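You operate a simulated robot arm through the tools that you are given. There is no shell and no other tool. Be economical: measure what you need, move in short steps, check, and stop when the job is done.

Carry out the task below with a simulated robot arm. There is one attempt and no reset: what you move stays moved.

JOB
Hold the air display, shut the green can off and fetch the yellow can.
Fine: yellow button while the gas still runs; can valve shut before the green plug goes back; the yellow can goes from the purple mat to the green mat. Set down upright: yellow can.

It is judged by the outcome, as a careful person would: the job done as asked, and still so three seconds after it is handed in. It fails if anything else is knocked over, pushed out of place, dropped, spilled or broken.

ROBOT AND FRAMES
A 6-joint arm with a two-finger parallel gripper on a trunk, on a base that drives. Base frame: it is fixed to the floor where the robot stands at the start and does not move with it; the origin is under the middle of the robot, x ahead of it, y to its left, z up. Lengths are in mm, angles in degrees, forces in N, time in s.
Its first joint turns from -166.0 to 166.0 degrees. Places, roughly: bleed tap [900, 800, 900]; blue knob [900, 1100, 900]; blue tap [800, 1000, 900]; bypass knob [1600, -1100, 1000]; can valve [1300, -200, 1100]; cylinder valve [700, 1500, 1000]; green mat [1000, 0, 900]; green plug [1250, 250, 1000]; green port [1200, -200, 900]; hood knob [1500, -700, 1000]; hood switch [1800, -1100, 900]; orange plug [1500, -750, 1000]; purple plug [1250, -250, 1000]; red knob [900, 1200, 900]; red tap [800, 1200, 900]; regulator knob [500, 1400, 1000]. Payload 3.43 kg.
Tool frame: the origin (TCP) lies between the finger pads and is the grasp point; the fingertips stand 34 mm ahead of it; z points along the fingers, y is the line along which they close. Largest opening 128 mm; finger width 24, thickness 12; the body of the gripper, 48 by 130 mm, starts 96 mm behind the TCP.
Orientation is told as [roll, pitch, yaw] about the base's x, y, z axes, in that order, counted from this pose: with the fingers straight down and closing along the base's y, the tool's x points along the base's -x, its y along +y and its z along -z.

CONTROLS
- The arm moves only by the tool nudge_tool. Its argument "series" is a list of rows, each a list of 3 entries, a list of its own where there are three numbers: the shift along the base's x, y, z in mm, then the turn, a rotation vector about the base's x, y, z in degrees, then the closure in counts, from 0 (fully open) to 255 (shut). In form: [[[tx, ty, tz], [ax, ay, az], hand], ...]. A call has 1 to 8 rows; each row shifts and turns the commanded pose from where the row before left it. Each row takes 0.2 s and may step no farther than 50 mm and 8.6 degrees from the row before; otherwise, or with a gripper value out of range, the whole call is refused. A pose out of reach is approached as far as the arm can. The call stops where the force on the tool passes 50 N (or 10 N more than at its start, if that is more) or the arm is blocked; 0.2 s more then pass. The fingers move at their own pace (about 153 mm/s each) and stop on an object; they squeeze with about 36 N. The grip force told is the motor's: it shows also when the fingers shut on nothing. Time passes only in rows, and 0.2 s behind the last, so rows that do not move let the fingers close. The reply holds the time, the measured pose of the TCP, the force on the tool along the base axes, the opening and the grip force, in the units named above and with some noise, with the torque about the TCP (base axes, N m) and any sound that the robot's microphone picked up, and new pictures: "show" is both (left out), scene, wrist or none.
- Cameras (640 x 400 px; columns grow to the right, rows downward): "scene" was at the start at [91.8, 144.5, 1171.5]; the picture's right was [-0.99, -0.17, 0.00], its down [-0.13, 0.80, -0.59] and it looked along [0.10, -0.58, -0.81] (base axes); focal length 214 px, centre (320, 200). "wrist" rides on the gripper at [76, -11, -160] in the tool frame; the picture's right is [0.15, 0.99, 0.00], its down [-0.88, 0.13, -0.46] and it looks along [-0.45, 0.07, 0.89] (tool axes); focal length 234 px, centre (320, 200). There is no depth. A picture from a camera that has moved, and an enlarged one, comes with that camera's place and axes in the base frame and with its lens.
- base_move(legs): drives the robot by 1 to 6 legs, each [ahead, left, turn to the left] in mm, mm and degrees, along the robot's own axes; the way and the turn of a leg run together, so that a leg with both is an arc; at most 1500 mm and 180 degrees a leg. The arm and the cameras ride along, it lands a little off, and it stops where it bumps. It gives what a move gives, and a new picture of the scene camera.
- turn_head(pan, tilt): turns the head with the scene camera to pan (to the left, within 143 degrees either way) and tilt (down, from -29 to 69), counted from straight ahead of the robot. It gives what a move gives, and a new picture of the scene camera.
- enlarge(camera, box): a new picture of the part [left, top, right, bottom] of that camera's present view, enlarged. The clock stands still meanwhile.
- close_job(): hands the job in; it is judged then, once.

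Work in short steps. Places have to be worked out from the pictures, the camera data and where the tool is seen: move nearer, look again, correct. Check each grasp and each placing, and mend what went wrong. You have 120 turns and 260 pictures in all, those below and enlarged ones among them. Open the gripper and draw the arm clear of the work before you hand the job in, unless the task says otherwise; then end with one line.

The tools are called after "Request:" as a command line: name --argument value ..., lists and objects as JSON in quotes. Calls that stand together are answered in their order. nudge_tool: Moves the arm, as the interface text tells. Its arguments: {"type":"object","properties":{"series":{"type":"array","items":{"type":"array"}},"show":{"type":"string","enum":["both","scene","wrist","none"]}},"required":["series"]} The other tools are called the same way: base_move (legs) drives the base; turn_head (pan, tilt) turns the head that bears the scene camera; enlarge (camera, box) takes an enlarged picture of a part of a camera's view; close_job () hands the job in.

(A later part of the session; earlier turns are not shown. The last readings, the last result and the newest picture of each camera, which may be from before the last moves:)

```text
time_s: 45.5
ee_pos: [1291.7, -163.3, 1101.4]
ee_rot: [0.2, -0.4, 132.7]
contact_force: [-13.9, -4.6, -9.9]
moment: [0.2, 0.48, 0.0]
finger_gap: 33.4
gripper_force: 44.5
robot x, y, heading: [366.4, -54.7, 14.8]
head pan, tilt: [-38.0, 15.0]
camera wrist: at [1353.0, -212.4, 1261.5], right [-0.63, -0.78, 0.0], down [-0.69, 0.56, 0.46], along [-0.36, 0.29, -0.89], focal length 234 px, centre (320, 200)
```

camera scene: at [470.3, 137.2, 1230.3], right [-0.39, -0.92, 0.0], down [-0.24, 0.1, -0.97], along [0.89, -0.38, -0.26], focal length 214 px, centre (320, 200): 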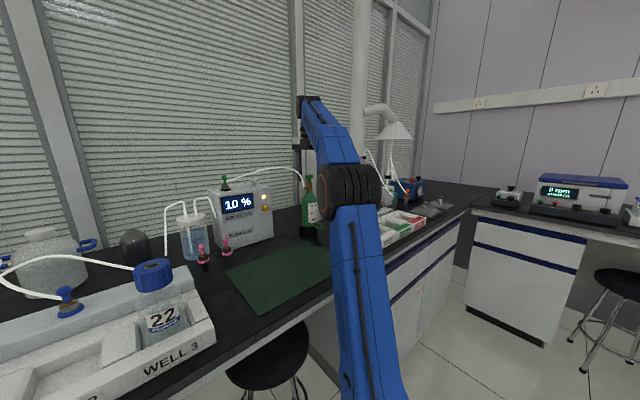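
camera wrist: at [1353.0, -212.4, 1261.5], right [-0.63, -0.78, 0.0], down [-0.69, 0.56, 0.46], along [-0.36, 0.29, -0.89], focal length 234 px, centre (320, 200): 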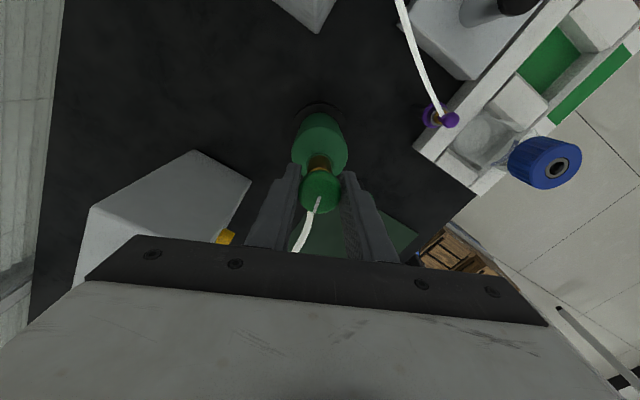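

Gripped (33.4 mm). I turn clockwise a first 24° and check torque and sound.

Request:
nudge_tool --series '[[[0, 0, 0], [0, 0, -8], 255], [[0, 0, 0], [0, 0, -8], 255], [[0, 0, 0], [0, 0, -8], 255]]' --show "wrist"

```text
time_s: 46.3
ee_pos: [1291.2, -164.9, 1101.7]
ee_rot: [0.2, -0.4, 108.6]
contact_force: [-33.1, -14.1, -21.5]
moment: [-1.07, -0.13, 0.05]
finger_gap: 33.3
gripper_force: 45.3
robot x, y, heading: [363.1, -55.6, 15.1]
head pan, tilt: [-38.0, 15.0]
camera wrist: at [1327.7, -233.2, 1261.5], right [-0.89, -0.45, 0.0], down [-0.4, 0.79, 0.46], along [-0.21, 0.41, -0.89], focal length 234 px, centre (320, 200)
```

wrist: 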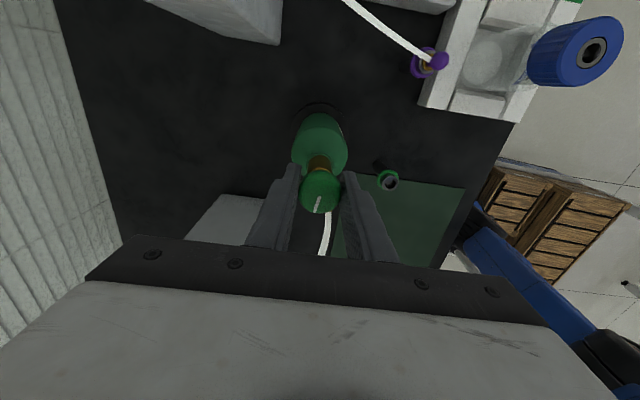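

The knob turns with the hand; sideways force is growing, so I comply by 2–3 mm to ease it, then check.

Request:
nudge_tool --series '[[[-2, -1, -1], [0, 0, 0], 255]]' --show "none"

```text
time_s: 46.7
ee_pos: [1290.8, -164.4, 1102.6]
ee_rot: [-0.1, -0.2, 108.6]
contact_force: [5.8, -14.7, 13.3]
moment: [0.52, -0.13, 0.0]
finger_gap: 33.4
gripper_force: 45.2
robot x, y, heading: [365.6, -56.7, 14.9]
head pan, tilt: [-38.0, 15.0]
```

Good: a stiff contact, forces eased. I keep turning clockwise with a slight correction.

Request:
nudge_tool --series '[[[0.3, -0.8, 0.4], [0, 0, 0], 255], [[0, 0, 0], [0, 0, -8], 255], [[0, 0, 0], [0, 0, -8], 255]]' --show "none"

```text
time_s: 47.5
ee_pos: [1290.7, -164.7, 1102.3]
ee_rot: [0.0, -0.2, 92.7]
contact_force: [14.4, 0.9, 26.1]
moment: [-0.5, -0.12, 0.02]
finger_gap: 32.9
gripper_force: 45.1
robot x, y, heading: [363.2, -55.4, 14.9]
head pan, tilt: [-38.0, 15.0]
```

Request:
nudge_tool --series '[[[0.7, 0, 1], [0, 0, 0], 255], [[0, 0, 0], [0, 0, -8], 255], [[0, 0, 0], [0, 0, -8], 255]]' --show "none"

Request:
enlarge --camera "scene" --box '[204, 150, 332, 230]'

```text
time_s: 48.3
ee_pos: [1290.0, -165.2, 1101.6]
ee_rot: [0.4, -0.3, 76.8]
contact_force: [-15.5, 9.6, -4.4]
moment: [1.36, -0.09, 0.06]
finger_gap: 33.0
gripper_force: 45.1
robot x, y, heading: [359.1, -55.0, 14.5]
head pan, tilt: [-38.0, 15.0]
```

```text
5.00 times, centred on (268, 190) of scene
camera zoom: at [469.6, 137.6, 1230.3], right [-0.39, -0.92, 0.0], down [-0.24, 0.1, -0.97], along [0.89, -0.38, -0.26], focal length 1072 px, centre (580, 250)
```

zoom: 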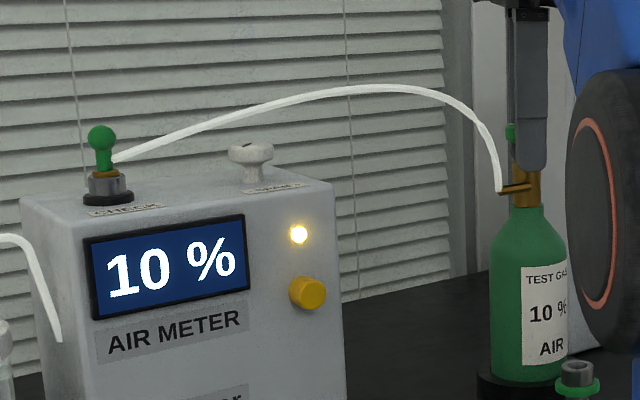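

The can stays put and the valve turns freely. I go on turning.

Request:
nudge_tool --series '[[[-0.7, 0.4, 0], [0, 0, 0], 255], [[0, 0, 0], [0, 0, -8], 255], [[0, 0, 0], [0, 0, -8], 255]]' --show "none"

Request:
nudge_tool --series '[[[0, 0, 0], [0, 0, -8], 255], [[0, 0, 0], [0, 0, -8], 255]]' --show "wrist"

```text
time_s: 49.1
ee_pos: [1290.5, -165.6, 1101.1]
ee_rot: [0.3, -0.3, 60.7]
contact_force: [-31.3, 11.4, -25.4]
moment: [0.69, -0.15, 0.05]
finger_gap: 33.1
gripper_force: 44.3
robot x, y, heading: [366.5, -59.5, 14.6]
head pan, tilt: [-38.0, 15.0]
```

```text
time_s: 49.7
ee_pos: [1290.2, -164.3, 1103.2]
ee_rot: [0.2, -0.2, 44.7]
contact_force: [-37.5, 16.6, -29.3]
moment: [-0.09, 0.28, 0.05]
finger_gap: 33.4
gripper_force: 44.2
robot x, y, heading: [363.3, -52.2, 15.0]
head pan, tilt: [-38.0, 15.0]
camera wrist: at [1244.8, -225.9, 1262.4], right [-0.8, 0.6, 0.0], down [0.53, 0.71, 0.46], along [0.27, 0.37, -0.89], focal length 234 px, centre (320, 200)
```

wrist: 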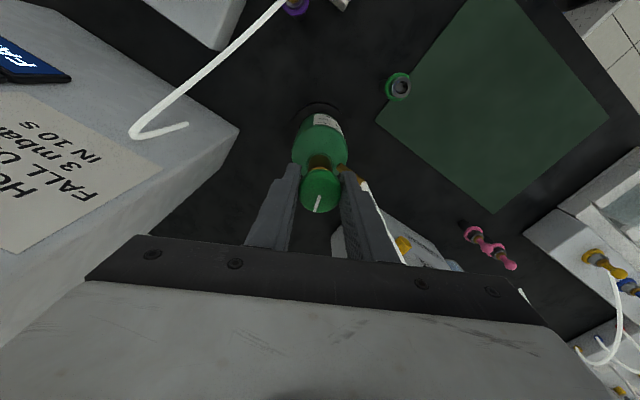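

Turned 88° with no stop felt. I ease the force, open, turn the hand back and re-grip.

Request:
nudge_tool --series '[[[-1.8, 0.7, -1], [0, 0, 0], 255], [[0, 0, 0], [0, 0, 0], 130], [[0, 0, 0], [0, 0, 0], 110]]' --show "wrist"

Request:
enlarge --camera "scene" --box '[204, 150, 332, 230]'

```text
time_s: 50.5
ee_pos: [1289.4, -164.1, 1101.1]
ee_rot: [0.1, -0.3, 44.7]
contact_force: [-1.0, -0.4, 0.9]
moment: [-0.02, -0.03, 0.0]
finger_gap: 72.7
gripper_force: 0.1
robot x, y, heading: [363.5, -56.0, 14.8]
head pan, tilt: [-38.0, 15.0]
camera wrist: at [1243.5, -226.6, 1261.3], right [-0.8, 0.6, 0.0], down [0.53, 0.71, 0.46], along [0.28, 0.37, -0.89], focal length 234 px, centre (320, 200)
```

wrist: 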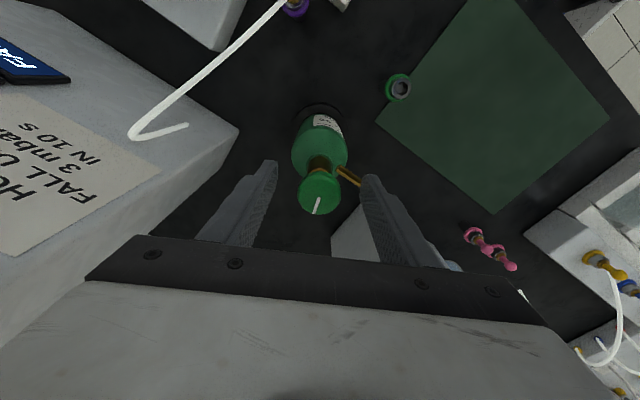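

```text
5.00 times, centred on (268, 190) of scene
camera zoom: at [470.7, 137.1, 1230.3], right [-0.39, -0.92, 0.0], down [-0.24, 0.1, -0.97], along [0.89, -0.38, -0.26], focal length 1072 px, centre (580, 250)
```

zoom: 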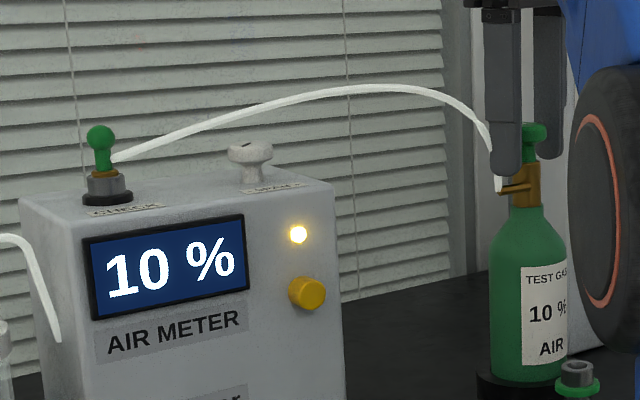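

The knob's white mark, first in line with the spout, now stands crosswise: likely a quarter-turn valve nearly shut. I re-grip here and turn a little further to find the stop.

Request:
nudge_tool --series '[[[0, 0, 0], [0, 0, 0], 180], [[0, 0, 0], [0, 0, 0], 255], [[0, 0, 0], [0, 0, -5], 255], [[0, 0, 0], [0, 0, -5], 255]]' --show "none"

```text
time_s: 51.5
ee_pos: [1288.8, -163.7, 1101.1]
ee_rot: [0.3, -0.2, 34.7]
contact_force: [3.4, -1.5, 4.3]
moment: [0.4, -0.12, 0.01]
finger_gap: 33.5
gripper_force: 44.8
robot x, y, heading: [362.9, -56.8, 14.9]
head pan, tilt: [-38.0, 15.0]
```

Request:
nudge_tool --series '[[[0, 0, 0], [0, 0, -8], 255], [[0, 0, 0], [0, 0, -8], 255]]' --show "wrist"

```text
time_s: 52.1
ee_pos: [1289.0, -163.8, 1101.7]
ee_rot: [0.2, -0.1, 18.7]
contact_force: [1.1, -1.8, 4.3]
moment: [0.01, 0.13, 0.58]
finger_gap: 33.4
gripper_force: 44.6
robot x, y, heading: [364.7, -56.5, 14.9]
head pan, tilt: [-38.0, 15.0]
camera wrist: at [1220.2, -199.6, 1260.8], right [-0.46, 0.89, 0.0], down [0.79, 0.4, 0.46], along [0.41, 0.21, -0.89], focal length 234 px, centre (320, 200)
```

wrist: 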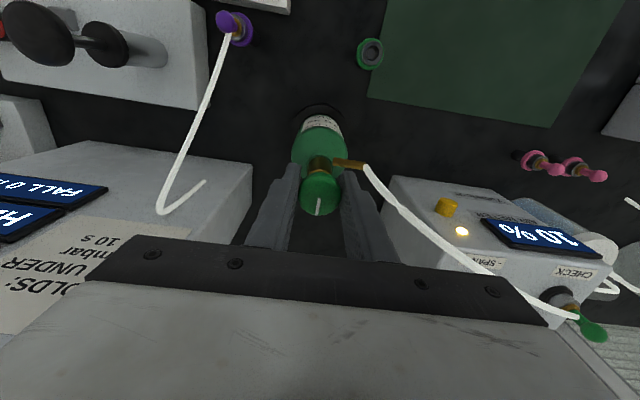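

A firm stop: torque 0.58 N m. I ease back 3°, release, and retreat toward the robot with fingers either side of the knob.

Request:
nudge_tool --series '[[[0, 0, 0], [0, 0, 3], 255], [[0, 0, 0], [0, 0, 0], 150], [[0, 0, 5], [0, 0, 0], 150], [[-24, -6, 5], [0, 0, 0], 150], [[-38, -10, 5], [0, 0, 0], 150], [[-38, -10, 5], [0, 0, 0], 100], [[-38, -10, 5], [0, 0, 0], 100]]' --show "wrist"

Request:
enlarge --camera "scene" --box '[204, 150, 332, 230]'

```text
time_s: 53.7
ee_pos: [1150.1, -200.1, 1125.9]
ee_rot: [0.2, -0.1, 21.8]
contact_force: [0.2, -0.2, -1.4]
moment: [0.04, 0.09, -0.01]
finger_gap: 77.7
gripper_force: 0.1
robot x, y, heading: [364.6, -55.5, 14.6]
head pan, tilt: [-38.0, 15.0]
camera wrist: at [1084.8, -239.5, 1285.9], right [-0.5, 0.86, 0.0], down [0.77, 0.45, 0.46], along [0.39, 0.23, -0.89], focal length 234 px, centre (320, 200)
```

wrist: 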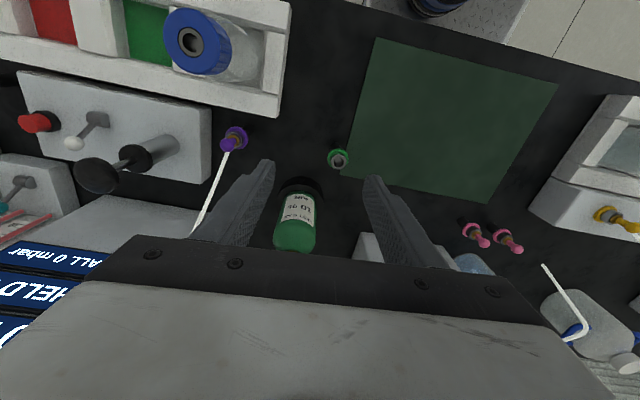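

```text
5.00 times, centred on (268, 190) of scene
camera zoom: at [470.9, 137.2, 1230.3], right [-0.39, -0.92, 0.0], down [-0.24, 0.1, -0.97], along [0.89, -0.38, -0.26], focal length 1072 px, centre (580, 250)
```

zoom: 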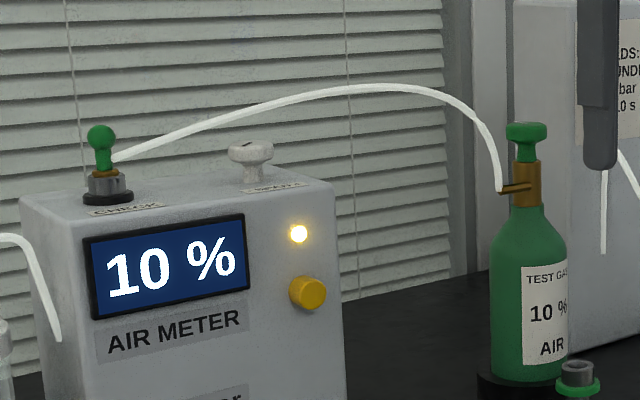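

The can and display are fine. Next the plug: its ball handle is at about (1295,153,1108). To get the height at that reach I tilt the gripper outward ~40° at yaw 50, keeping off the hose.

Request:
nudge_tool --series '[[[0, 25, 0], [0, 0, 7], 100], [[0, 25, 0], [0, 0, 7], 100], [[0, 25, 0], [0, 0, 7], 100], [[0, 25, 0], [0, 0, 7], 100], [[0, 25, 5], [6.13, -5.14, 0], 100], [[0, 25, 5], [6.13, -5.14, 0], 100], [[0, 25, 5], [6.13, -5.14, 0], 100], [[0, 25, 5], [6.13, -5.14, 0], 100]]' --show "none"

Request:
nudge_tool --series '[[[0, 25, 10], [6.13, -5.14, 0], 110], [[20, 25, 10], [0, 0, 0], 110], [[20, 25, 10], [0, 0, 0], 110]]'

```text
time_s: 55.5
ee_pos: [1151.4, 1.5, 1146.5]
ee_rot: [0.4, -32.3, 49.7]
contact_force: [0.0, 1.4, 0.2]
moment: [0.03, 0.02, 0.0]
finger_gap: 77.9
gripper_force: 0.2
robot x, y, heading: [365.2, -54.9, 15.0]
head pan, tilt: [-38.0, 15.0]
```

```text
time_s: 56.3
ee_pos: [1190.1, 75.5, 1175.4]
ee_rot: [0.4, -40.3, 49.7]
contact_force: [-0.2, -0.7, 0.4]
moment: [-0.02, -0.03, -0.02]
finger_gap: 72.9
gripper_force: 0.0
robot x, y, heading: [367.3, -57.1, 14.8]
head pan, tilt: [-38.0, 15.0]
camera scene: at [470.1, 137.1, 1230.4], right [-0.39, -0.92, 0.0], down [-0.24, 0.1, -0.97], along [0.89, -0.38, -0.26], focal length 214 px, centre (320, 200)
camera wrist: at [1096.0, -54.5, 1248.7], right [-0.83, 0.55, -0.09], down [0.15, 0.37, 0.92], along [0.54, 0.75, -0.39], focal length 234 px, centre (320, 200)
```

scene: 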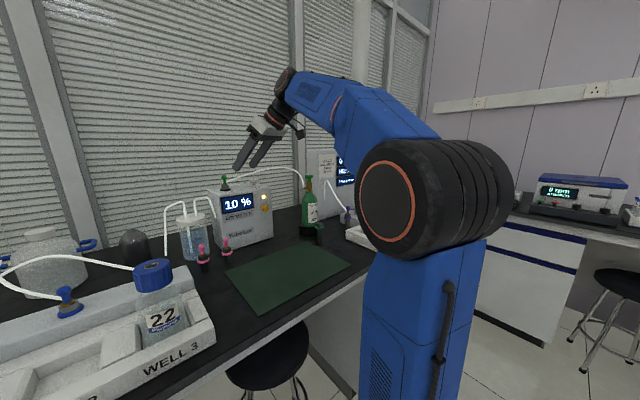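
wrist: 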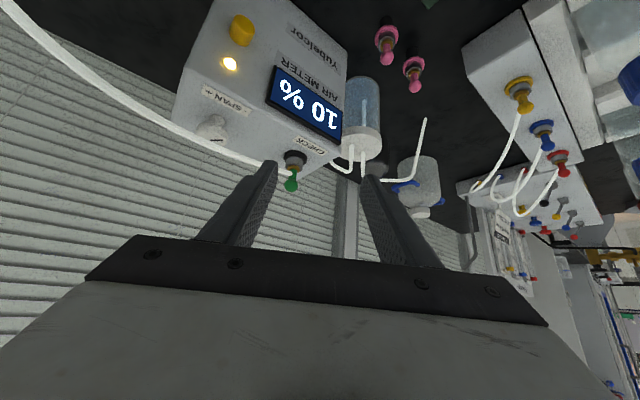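

The wrist view confirms the ball at (1297,153,1107). I move to 50 mm short of the grasp along the tool axis.

Request:
nudge_tool --series '[[[40, 24, 0], [0, 0, 0], 110], [[40, 24, -10], [0, 0, 0], 110], [[0, 0, -7], [0, 0, 0], 110]]'

Request:
enlarge --camera "scene" --box '[190, 130, 302, 200]'

```text
time_s: 57.1
ee_pos: [1271.1, 125.4, 1160.1]
ee_rot: [0.4, -40.2, 49.7]
contact_force: [-0.3, 0.1, -0.4]
moment: [0.02, 0.02, 0.0]
finger_gap: 72.8
gripper_force: 0.1
robot x, y, heading: [366.8, -56.3, 14.7]
head pan, tilt: [-38.0, 15.0]
camera scene: at [470.3, 137.2, 1230.3], right [-0.39, -0.92, 0.0], down [-0.24, 0.1, -0.97], along [0.89, -0.38, -0.26], focal length 214 px, centre (320, 200)
camera wrist: at [1176.6, -5.4, 1232.9], right [-0.83, 0.55, -0.09], down [0.15, 0.37, 0.92], along [0.54, 0.75, -0.39], focal length 234 px, centre (320, 200)
```

scene: 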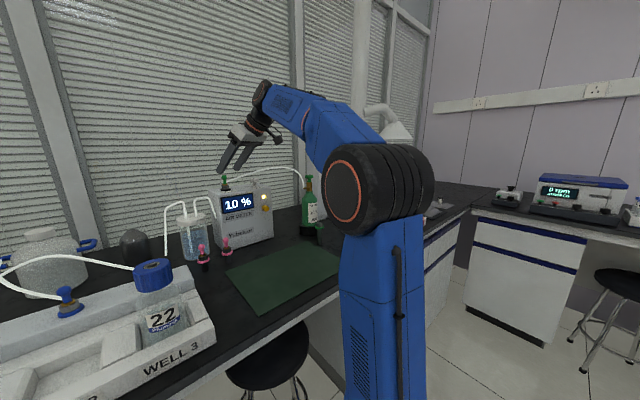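
wrist: 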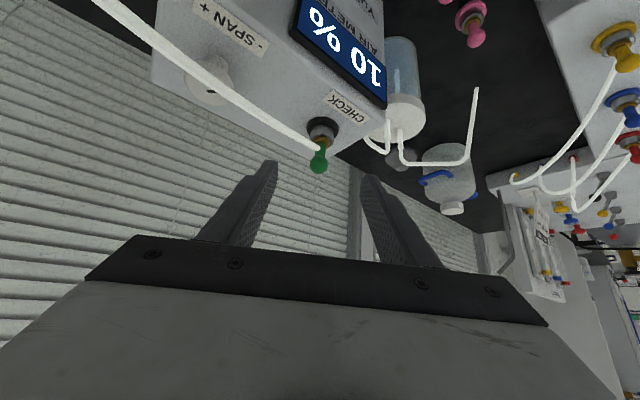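

```text
5.71 times, centred on (246, 165) of scene
camera zoom: at [470.3, 137.2, 1230.3], right [-0.39, -0.92, 0.0], down [-0.24, 0.1, -0.97], along [0.89, -0.38, -0.26], focal length 1226 px, centre (743, 400)
```

zoom: 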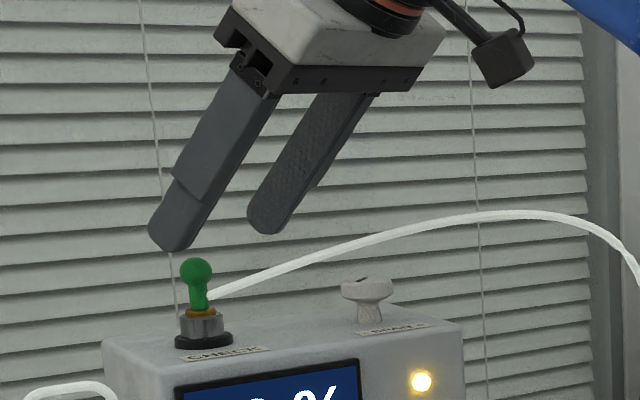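

Ball at (1298,152,1107). I advance so it lies between the pads, tips just above the socket.

Request:
nudge_tool --series '[[[11, 10.3, -21], [0, 0, 0], 120], [[11, 10.3, -20], [0, 0, 0], 150], [[0, 0, 0], [0, 0, 0], 160]]' --show "wrist"

Request:
enlarge --camera "scene" --box '[190, 150, 270, 200]'

```text
time_s: 57.9
ee_pos: [1291.0, 144.4, 1117.8]
ee_rot: [0.4, -40.3, 49.7]
contact_force: [-0.8, -0.6, 0.5]
moment: [-0.02, 0.0, 0.01]
finger_gap: 47.9
gripper_force: 0.1
robot x, y, heading: [364.2, -52.8, 14.7]
head pan, tilt: [-38.0, 15.0]
camera wrist: at [1197.3, 13.4, 1191.9], right [-0.83, 0.55, -0.09], down [0.15, 0.37, 0.92], along [0.54, 0.75, -0.39], focal length 234 px, centre (320, 200)
```

wrist: 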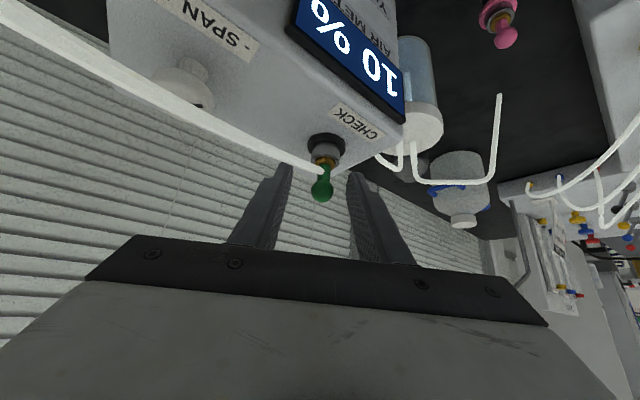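

```text
8.00 times, centred on (230, 175) of scene
camera zoom: at [470.4, 137.2, 1230.3], right [-0.39, -0.92, 0.0], down [-0.24, 0.1, -0.97], along [0.89, -0.38, -0.26], focal length 1716 px, centre (1040, 400)
```

zoom: 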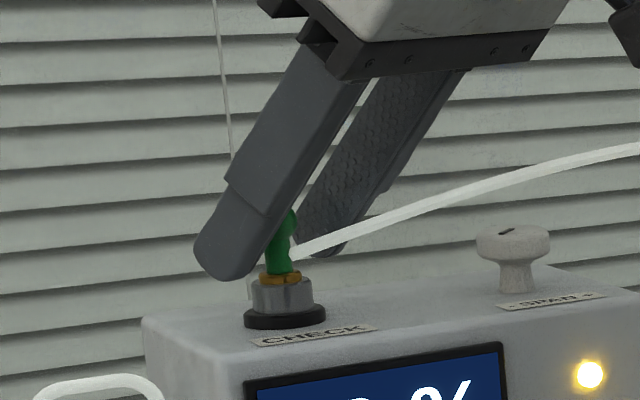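

The ball lies centred between the pads, ~15 mm ahead of the TCP. I close.

Request:
nudge_tool --series '[[[0, 0, 0], [0, 0, 0], 200], [[0, 0, 0], [0, 0, 0], 255], [[0, 0, 0], [0, 0, 0], 255]]' --show "wrist"

```text
time_s: 58.7
ee_pos: [1291.3, 143.3, 1119.7]
ee_rot: [0.3, -40.2, 49.8]
contact_force: [-1.2, 1.0, 0.0]
moment: [0.05, 0.04, 0.02]
finger_gap: 17.3
gripper_force: 36.3
robot x, y, heading: [365.1, -55.2, 14.9]
head pan, tilt: [-38.0, 15.0]
camera wrist: at [1197.0, 13.5, 1192.1], right [-0.83, 0.55, -0.09], down [0.15, 0.37, 0.92], along [0.54, 0.75, -0.39], focal length 234 px, centre (320, 200)
```

wrist: 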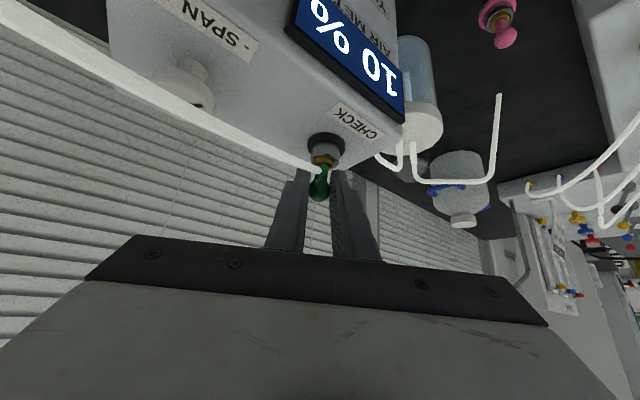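

Held at 17.3 mm. I pull straight up.

Request:
nudge_tool --series '[[[0, 0, 8], [0, 0, 0], 255], [[0, 0, 8], [0, 0, 0], 255], [[0, 0, 12], [0, 0, 0], 255], [[0, 0, 12], [0, 0, 0], 255]]' --show "wrist"

Request:
enlarge --camera "scene" --box '[190, 145, 270, 195]'

```text
time_s: 59.7
ee_pos: [1291.8, 144.4, 1158.7]
ee_rot: [0.5, -40.3, 49.5]
contact_force: [0.2, 0.1, -0.3]
moment: [-0.01, -0.01, -0.02]
finger_gap: 17.2
gripper_force: 36.1
robot x, y, heading: [364.2, -57.2, 14.8]
head pan, tilt: [-38.0, 15.0]
camera wrist: at [1198.4, 13.9, 1231.7], right [-0.83, 0.55, -0.09], down [0.15, 0.37, 0.92], along [0.54, 0.75, -0.39], focal length 234 px, centre (320, 200)
```

wrist: 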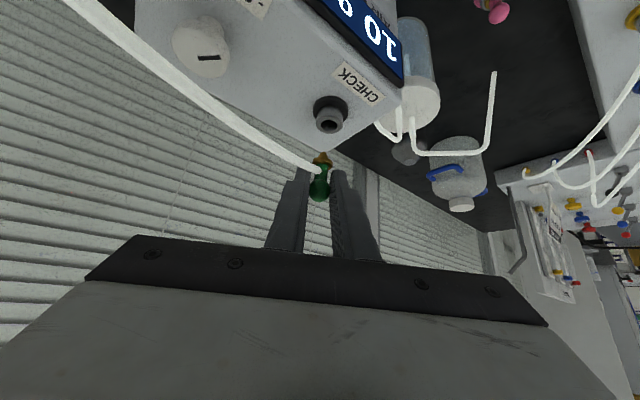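

```text
8.00 times, centred on (230, 170) of scene
camera zoom: at [470.4, 137.2, 1230.3], right [-0.39, -0.92, 0.0], down [-0.24, 0.1, -0.97], along [0.89, -0.38, -0.26], focal length 1716 px, centre (1040, 440)
```

zoom: 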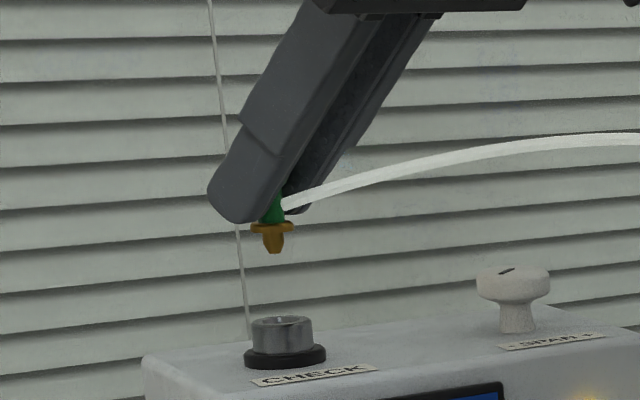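

The plug is out. I draw it back from the meter and carry it toward the green port at height.

Request:
nudge_tool --series '[[[-34, -18, 3], [0, 0, 0], 255], [[-34, -20, 0], [0, 0, 0], 255], [[-34, -22, 0], [0, 0, 0], 255], [[-10, -40, -5], [0, 0, 0], 255], [[-9, -40, -10], [0, 0, 0], 255], [[-9, -40, -10], [0, 0, 0], 255], [[-9, -40, -10], [0, 0, 0], 255], [[-8, -40, -10], [0, 0, 0], 255]]'

Request:
enlarge --camera "scene" --box '[260, 140, 388, 220]'

```text
time_s: 61.5
ee_pos: [1145.4, -117.1, 1119.1]
ee_rot: [0.4, -40.3, 49.7]
contact_force: [-0.8, 0.3, 0.0]
moment: [-0.01, 0.0, -0.03]
finger_gap: 17.0
gripper_force: 36.3
robot x, y, heading: [362.6, -56.3, 15.0]
head pan, tilt: [-38.0, 15.0]
camera scene: at [470.2, 137.3, 1230.3], right [-0.39, -0.92, 0.0], down [-0.24, 0.1, -0.97], along [0.89, -0.38, -0.26], focal length 214 px, centre (320, 200)
camera wrist: at [1051.5, -247.3, 1192.3], right [-0.83, 0.55, -0.09], down [0.15, 0.37, 0.92], along [0.54, 0.75, -0.39], focal length 234 px, centre (320, 200)
```

scene: 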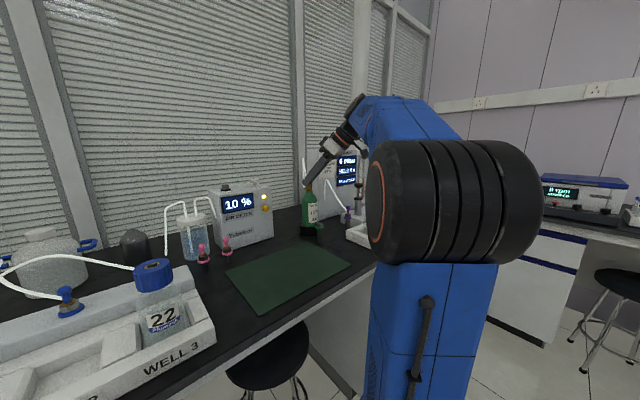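
wrist: 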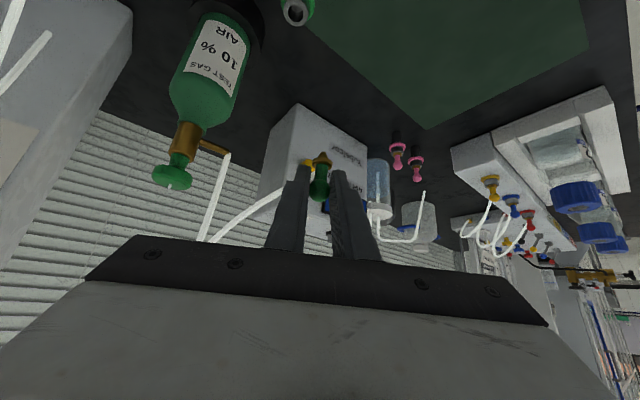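

```text
5.00 times, centred on (324, 180) of scene
camera zoom: at [470.2, 137.3, 1230.3], right [-0.39, -0.92, 0.0], down [-0.24, 0.1, -0.97], along [0.89, -0.38, -0.26], focal length 1072 px, centre (300, 300)
```

zoom: 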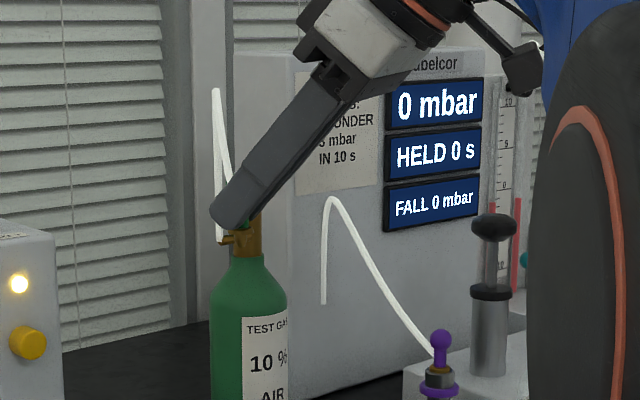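

Several rays put the port top at about (1165,-157,~930). The plug axis sits (7,8) from the TCP, so I go to TCP (1158,-165) and down to z≈1010 to hover.

Request:
nudge_tool --series '[[[7, -24, 0], [0, 0, 0], 255], [[6, -24, -15], [0, 0, 0], 255], [[0, 0, -40], [0, 0, 0], 255], [[0, 0, -40], [0, 0, 0], 255], [[0, 0, -14], [0, 0, 0], 255]]'

Request:
enlarge --camera "scene" --box '[284, 195, 364, 245]'

```text
time_s: 62.7
ee_pos: [1157.4, -164.3, 1008.4]
ee_rot: [0.4, -40.2, 49.8]
contact_force: [-0.5, 0.3, -0.9]
moment: [-0.01, 0.03, -0.03]
finger_gap: 17.2
gripper_force: 36.0
robot x, y, heading: [361.8, -55.3, 14.8]
head pan, tilt: [-38.0, 15.0]
camera scene: at [470.4, 137.2, 1230.3], right [-0.39, -0.92, 0.0], down [-0.24, 0.1, -0.97], along [0.89, -0.38, -0.26], focal length 214 px, centre (320, 200)
camera wrist: at [1064.3, -295.4, 1081.3], right [-0.83, 0.55, -0.09], down [0.15, 0.37, 0.92], along [0.54, 0.75, -0.39], focal length 234 px, centre (320, 200)
```

scene: 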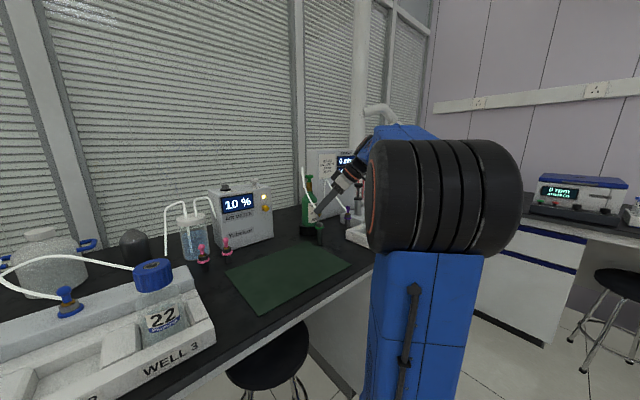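
wrist: 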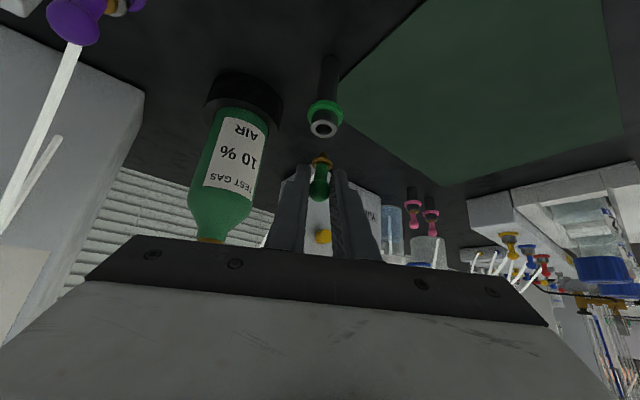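

```text
8.00 times, centred on (324, 220) of scene
camera zoom: at [470.4, 137.2, 1230.3], right [-0.39, -0.92, 0.0], down [-0.24, 0.1, -0.97], along [0.89, -0.38, -0.26], focal length 1716 px, centre (288, 40)
```

zoom: 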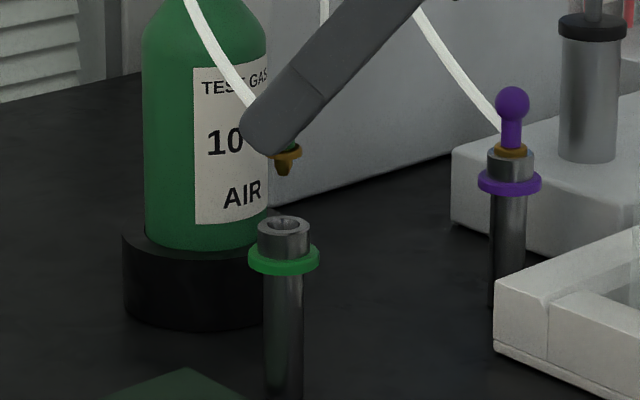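

Nearly aligned in both views. I lower 14 mm and check again.

Request:
nudge_tool --series '[[[0, 0, -7], [0, 0, 0], 255], [[0, 0, -7], [0, 0, 0], 255]]' --show "none"

Request:
enlarge --camera "wrist" --box '[280, 95, 360, 145]'

Request:
enlarge --camera "scene" --box '[300, 205, 340, 230]'

```text
time_s: 63.3
ee_pos: [1157.9, -164.0, 994.4]
ee_rot: [0.4, -40.2, 49.6]
contact_force: [0.1, -0.1, -0.7]
moment: [-0.01, 0.01, 0.02]
finger_gap: 17.2
gripper_force: 35.9
robot x, y, heading: [362.4, -56.3, 14.9]
head pan, tilt: [-38.0, 15.0]
```

```text
8.00 times, centred on (320, 120) of wrist
camera zoom: at [1064.3, -295.0, 1067.1], right [-0.83, 0.55, -0.09], down [0.15, 0.37, 0.92], along [0.54, 0.75, -0.39], focal length 1873 px, centre (320, 840)
```

zoom: 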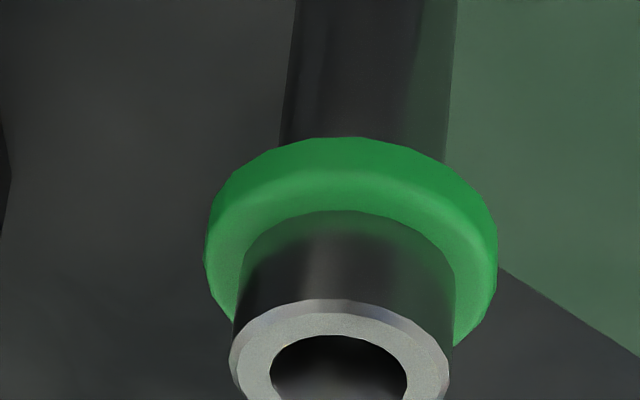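

```text
16.00 times, centred on (320, 218) of scene
camera zoom: at [470.4, 137.2, 1230.3], right [-0.39, -0.92, 0.0], down [-0.24, 0.1, -0.97], along [0.89, -0.38, -0.26], focal length 3432 px, centre (320, -80)
```

zoom: 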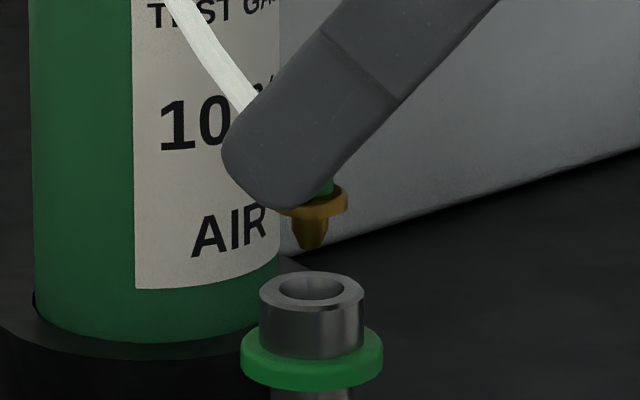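

Request:
enlarge --camera "wrist" --box '[280, 125, 360, 175]'

```text
8.00 times, centred on (320, 150) of wrist
camera zoom: at [1064.3, -295.0, 1067.1], right [-0.83, 0.55, -0.09], down [0.15, 0.37, 0.92], along [0.54, 0.75, -0.39], focal length 1873 px, centre (320, 600)
```

zoom: 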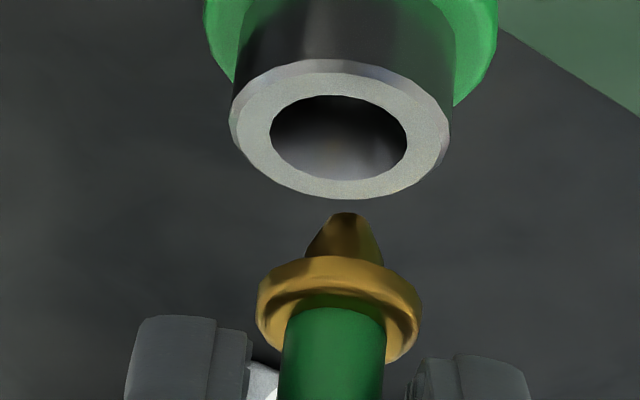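

The bore is ~1.9 mm to one side. I correct (+1.5,-1.2) and lower slowly into it.

Request:
nudge_tool --series '[[[1.5, -1.2, 0], [0, 0, 0], 255], [[0, 0, -5], [0, 0, 0], 255], [[0, 0, -3], [0, 0, 0], 255]]' --show "none"

Request:
enlarge --camera "wrist" --box '[280, 125, 360, 175]'

Request:
enlarge --camera "scene" --box '[300, 205, 340, 230]'

```text
time_s: 64.1
ee_pos: [1159.8, -165.6, 985.9]
ee_rot: [0.4, -40.1, 49.7]
contact_force: [-0.2, 0.2, 0.4]
moment: [-0.01, -0.02, 0.0]
finger_gap: 16.9
gripper_force: 35.7
robot x, y, heading: [364.3, -55.3, 14.9]
head pan, tilt: [-38.0, 15.0]
```

```text
8.00 times, centred on (320, 150) of wrist
camera zoom: at [1065.7, -296.1, 1059.0], right [-0.83, 0.55, -0.09], down [0.15, 0.37, 0.92], along [0.54, 0.75, -0.39], focal length 1873 px, centre (320, 600)
```

zoom: 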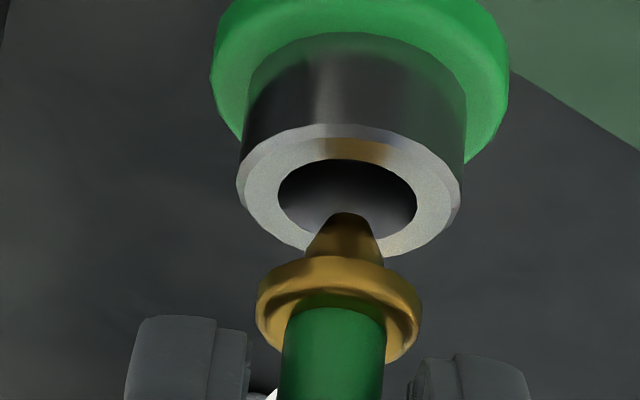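

```text
16.00 times, centred on (320, 218) of scene
camera zoom: at [470.4, 137.2, 1230.3], right [-0.39, -0.92, 0.0], down [-0.24, 0.1, -0.97], along [0.89, -0.38, -0.26], focal length 3432 px, centre (320, -80)
```

zoom: 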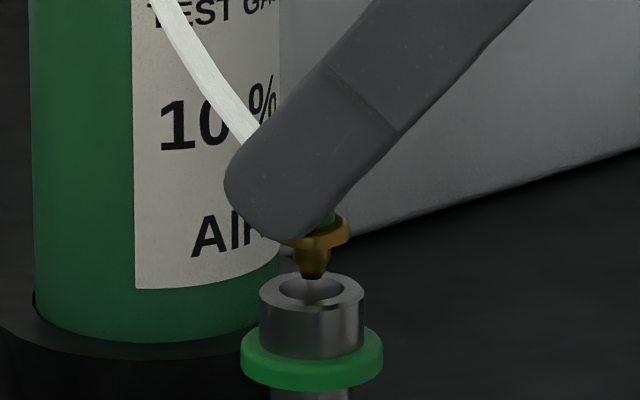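

Aligned over the bore. I lower further in small rows, watching force.

Request:
nudge_tool --series '[[[0, 0, -4], [0, 0, 0], 255], [[0, 0, -4], [0, 0, 0], 255], [[0, 0, -4], [0, 0, 0], 255]]' --show "none"

Request:
enlarge --camera "scene" --box '[300, 205, 340, 230]'

```text
time_s: 64.9
ee_pos: [1160.7, -165.8, 973.4]
ee_rot: [0.4, -40.3, 49.7]
contact_force: [0.3, -0.8, -1.1]
moment: [-0.01, -0.02, 0.0]
finger_gap: 17.1
gripper_force: 35.7
robot x, y, heading: [368.5, -53.8, 14.5]
head pan, tilt: [-38.0, 15.0]
```

```text
16.00 times, centred on (320, 218) of scene
camera zoom: at [470.4, 137.2, 1230.3], right [-0.39, -0.92, 0.0], down [-0.24, 0.1, -0.97], along [0.89, -0.38, -0.26], focal length 3432 px, centre (320, -80)
```

zoom: 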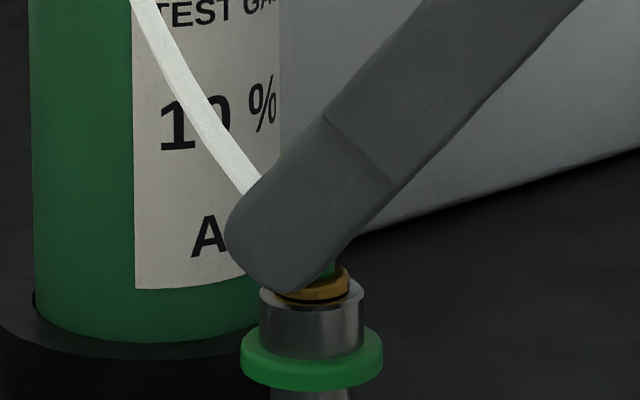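

It is in, flange nearly at the rim. I press the last millimetres.

Request:
nudge_tool --series '[[[0, 0, -2], [0, 0, 0], 255], [[0, 0, -1.5], [0, 0, 0], 255]]' --show "none"

Request:
enlarge --camera "scene" --box '[300, 205, 340, 230]'

```text
time_s: 65.5
ee_pos: [1157.9, -165.9, 971.9]
ee_rot: [0.0, -40.4, 49.8]
contact_force: [4.1, -4.4, 28.4]
moment: [0.12, -0.33, -0.04]
finger_gap: 17.4
gripper_force: 35.9
robot x, y, heading: [362.2, -62.5, 14.9]
head pan, tilt: [-38.0, 15.0]
```

```text
16.00 times, centred on (320, 218) of scene
camera zoom: at [469.6, 137.1, 1230.4], right [-0.39, -0.92, 0.0], down [-0.24, 0.1, -0.97], along [0.89, -0.38, -0.26], focal length 3432 px, centre (320, -80)
```

zoom: 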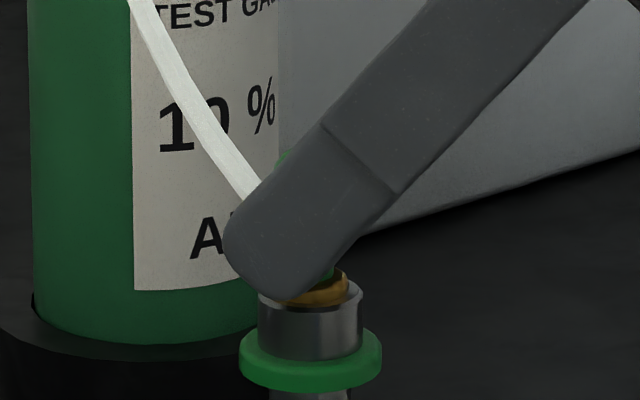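

Seated with 28 N. I ease 1 mm, open slowly, and look.

Request:
nudge_tool --series '[[[0, 0, 1.2], [0, 0, 0], 255], [[0, 0, 0], [0, 0, 0], 190], [[0, 0, 0], [0, 0, 0], 150]]' --show "wrist"

Request:
enlarge --camera "scene" --box '[300, 205, 340, 230]'

```text
time_s: 66.3
ee_pos: [1160.6, -165.4, 970.2]
ee_rot: [0.5, -40.2, 49.5]
contact_force: [0.2, 0.0, -0.1]
moment: [-0.01, 0.0, -0.02]
finger_gap: 52.5
gripper_force: 0.0
robot x, y, heading: [362.8, -56.0, 14.9]
head pan, tilt: [-38.0, 15.0]
camera wrist: at [1066.4, -296.1, 1043.9], right [-0.83, 0.55, -0.09], down [0.15, 0.37, 0.92], along [0.54, 0.75, -0.39], focal length 234 px, centre (320, 200)
```

wrist: 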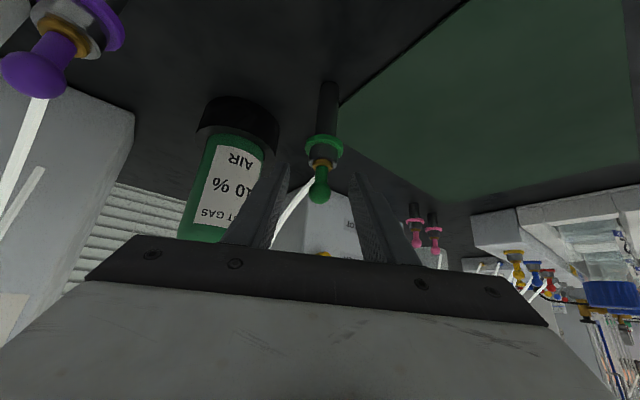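

```text
16.00 times, centred on (320, 218) of scene
camera zoom: at [470.3, 137.2, 1230.3], right [-0.39, -0.92, 0.0], down [-0.24, 0.1, -0.97], along [0.89, -0.38, -0.26], focal length 3432 px, centre (320, -80)
```

zoom: 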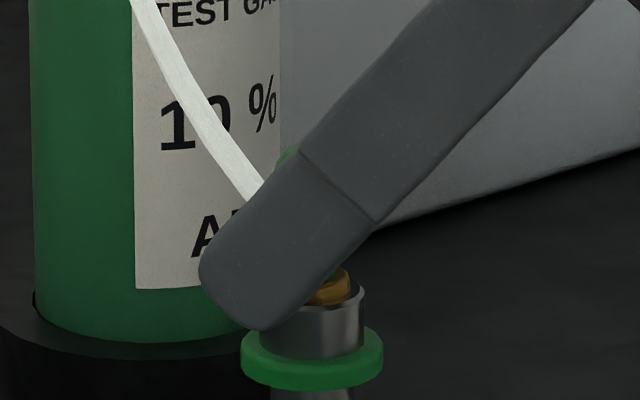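

The plug stays seated. I back off along the tool axis and verify.

Request:
nudge_tool --series '[[[-8, -10, 15], [0, 0, 0], 130], [[-16, -20, 31], [0, 0, 0], 130], [[-16, -20, 31], [0, 0, 0], 130], [[-16, -10, 31], [0, 0, 0], 130]]' --show "none"

Request:
enlarge --camera "scene" --box '[288, 190, 352, 230]'

Request:
enlarge --camera "scene" --box '[200, 150, 360, 250]'

```text
time_s: 67.3
ee_pos: [1105.3, -224.3, 1078.6]
ee_rot: [0.4, -40.4, 49.7]
contact_force: [0.4, -0.9, 0.4]
moment: [0.03, 0.0, -0.01]
finger_gap: 62.8
gripper_force: 0.2
robot x, y, heading: [363.8, -52.6, 14.8]
head pan, tilt: [-38.0, 15.0]
```

```text
10.00 times, centred on (320, 210) of scene
camera zoom: at [470.4, 137.2, 1230.3], right [-0.39, -0.92, 0.0], down [-0.24, 0.1, -0.97], along [0.89, -0.38, -0.26], focal length 2145 px, centre (320, 100)
```

zoom: 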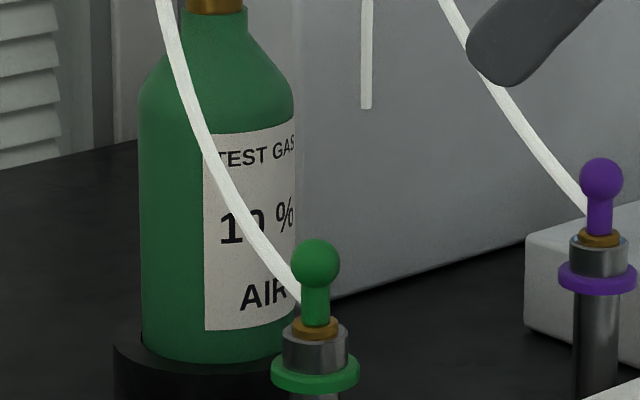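

```text
4.00 times, centred on (280, 200) of scene
camera zoom: at [470.4, 137.2, 1230.3], right [-0.39, -0.92, 0.0], down [-0.24, 0.1, -0.97], along [0.89, -0.38, -0.26], focal length 858 px, centre (480, 200)
```

zoom: 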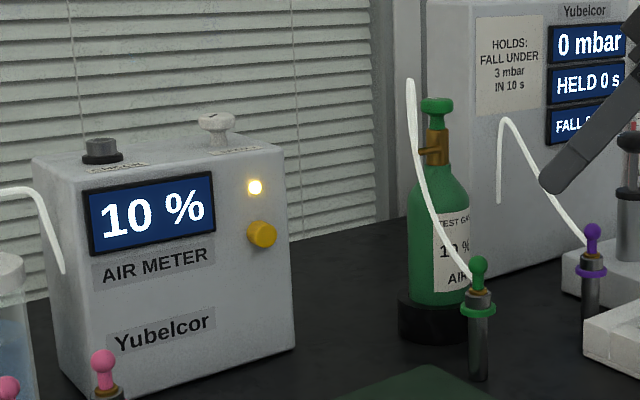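

All good: 10 % held, can shut, green plug home. Now I untilt and retract the arm.

Request:
nudge_tool --series '[[[-30, -8, 15], [-6.13, 5.14, 0], 100], [[-30, -8, 15], [-6.13, 5.14, 0], 100], [[-35, -9, 10], [-6.13, 5.14, 0], 60], [[-40, -10, 5], [-6.13, 5.14, 0], 0], [[-40, -10, 0], [-6.13, 5.14, 0], 0]]' --show "none"

Request:
base_move --legs '[[-280, 0, 0]]'

Request:
turn_head --pan -143 --tilt 35

Request:
turn_head --pan 143 --tilt 45

```text
time_s: 68.5
ee_pos: [932.4, -271.2, 1124.4]
ee_rot: [0.2, -0.1, 49.8]
contact_force: [-0.2, 0.4, -0.4]
moment: [0.03, 0.05, 0.01]
finger_gap: 128.1
gripper_force: 0.1
robot x, y, heading: [364.2, -54.3, 15.0]
head pan, tilt: [-38.0, 15.0]
```

```text
time_s: 70.5
ee_pos: [655.5, -343.3, 1123.1]
ee_rot: [0.2, -0.1, 49.8]
contact_force: [-0.4, -0.2, 0.2]
moment: [-0.01, -0.02, 0.02]
finger_gap: 128.1
gripper_force: 0.0
robot x, y, heading: [86.8, -126.1, 15.0]
head pan, tilt: [-38.0, 15.0]
camera scene: at [195.0, 64.6, 1230.3], right [-0.39, -0.92, 0.0], down [-0.24, 0.1, -0.97], along [0.89, -0.38, -0.26], focal length 214 px, centre (320, 200)
```

scene: 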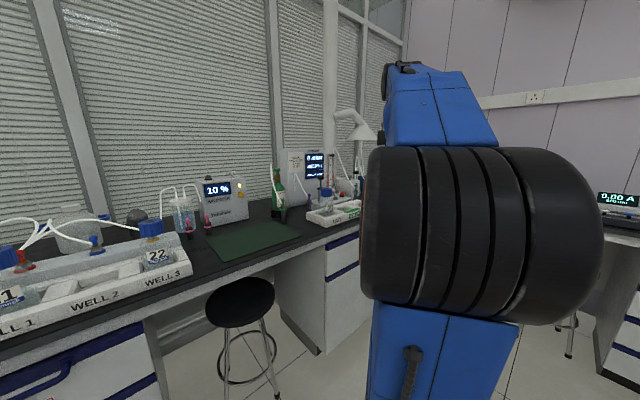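

```text
time_s: 72.3
ee_pos: [656.4, -343.3, 1124.3]
ee_rot: [0.1, -0.2, 49.8]
contact_force: [0.5, -0.3, 0.5]
moment: [0.0, -0.01, 0.01]
finger_gap: 127.8
gripper_force: 0.1
robot x, y, heading: [88.6, -126.8, 14.5]
head pan, tilt: [-143.0, 35.0]
camera scene: at [54.7, 32.1, 1198.4], right [-0.79, 0.62, 0.0], down [0.35, 0.45, -0.82], along [-0.51, -0.64, -0.57], focal length 214 px, centre (320, 200)
```

scene: 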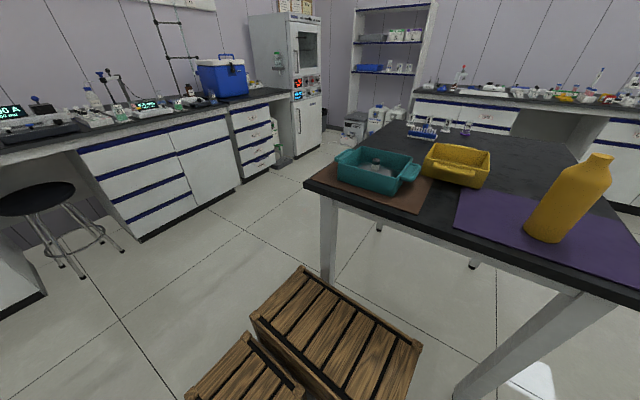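

```text
time_s: 76.2
ee_pos: [656.3, -344.3, 1123.4]
ee_rot: [0.2, -0.2, 49.8]
contact_force: [0.1, 0.5, 0.3]
moment: [-0.04, -0.02, -0.01]
finger_gap: 128.1
gripper_force: 0.1
robot x, y, heading: [89.7, -126.5, 14.8]
head pan, tilt: [143.0, 45.0]
camera scene: at [33.8, 132.1, 1183.5], right [0.38, 0.93, 0.0], down [0.65, -0.27, -0.71], along [-0.65, 0.27, -0.71], focal length 214 px, centre (320, 200)
```

scene: 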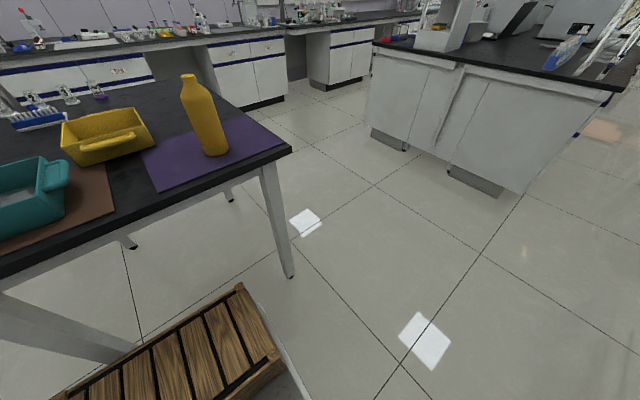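

From two views the yellow can's base is at about (-487,70,900), ~165 tall, near the table's edge. I'll move ahead/left for room and turn right 105° so the table lies at the arm's side; first the shift.

Request:
base_move --legs '[[190, 230, 0]]'

Request:
turn_head --pan -120 --tilt 60

```text
time_s: 78.3
ee_pos: [781.3, -71.3, 1124.3]
ee_rot: [0.2, -0.2, 50.0]
contact_force: [0.0, 0.3, -0.6]
moment: [-0.03, 0.02, 0.01]
finger_gap: 127.9
gripper_force: 0.1
robot x, y, heading: [208.0, 140.9, 15.0]
head pan, tilt: [143.0, 45.0]
camera scene: at [157.2, 403.3, 1183.5], right [0.37, 0.93, 0.0], down [0.66, -0.27, -0.71], along [-0.66, 0.27, -0.71], focal length 214 px, centre (320, 200)
```

scene: 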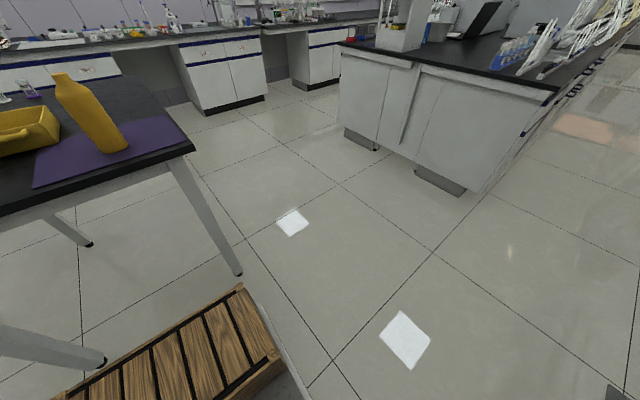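

```text
time_s: 81.9
ee_pos: [782.0, -70.2, 1123.4]
ee_rot: [0.2, -0.2, 50.0]
contact_force: [0.4, 0.0, -0.4]
moment: [-0.02, -0.03, -0.01]
finger_gap: 128.0
gripper_force: 0.1
robot x, y, heading: [209.8, 142.9, 14.8]
head pan, tilt: [-120.0, 60.0]
camera scene: at [215.3, 308.5, 1164.0], right [-0.97, 0.26, 0.0], down [0.22, 0.84, -0.5], along [-0.13, -0.48, -0.87], focal length 214 px, centre (320, 200)
```

scene: 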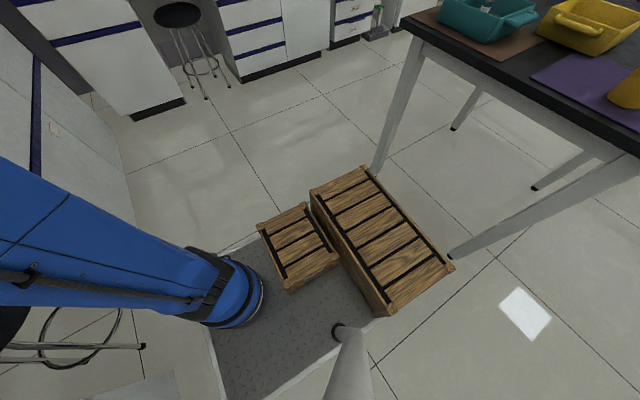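

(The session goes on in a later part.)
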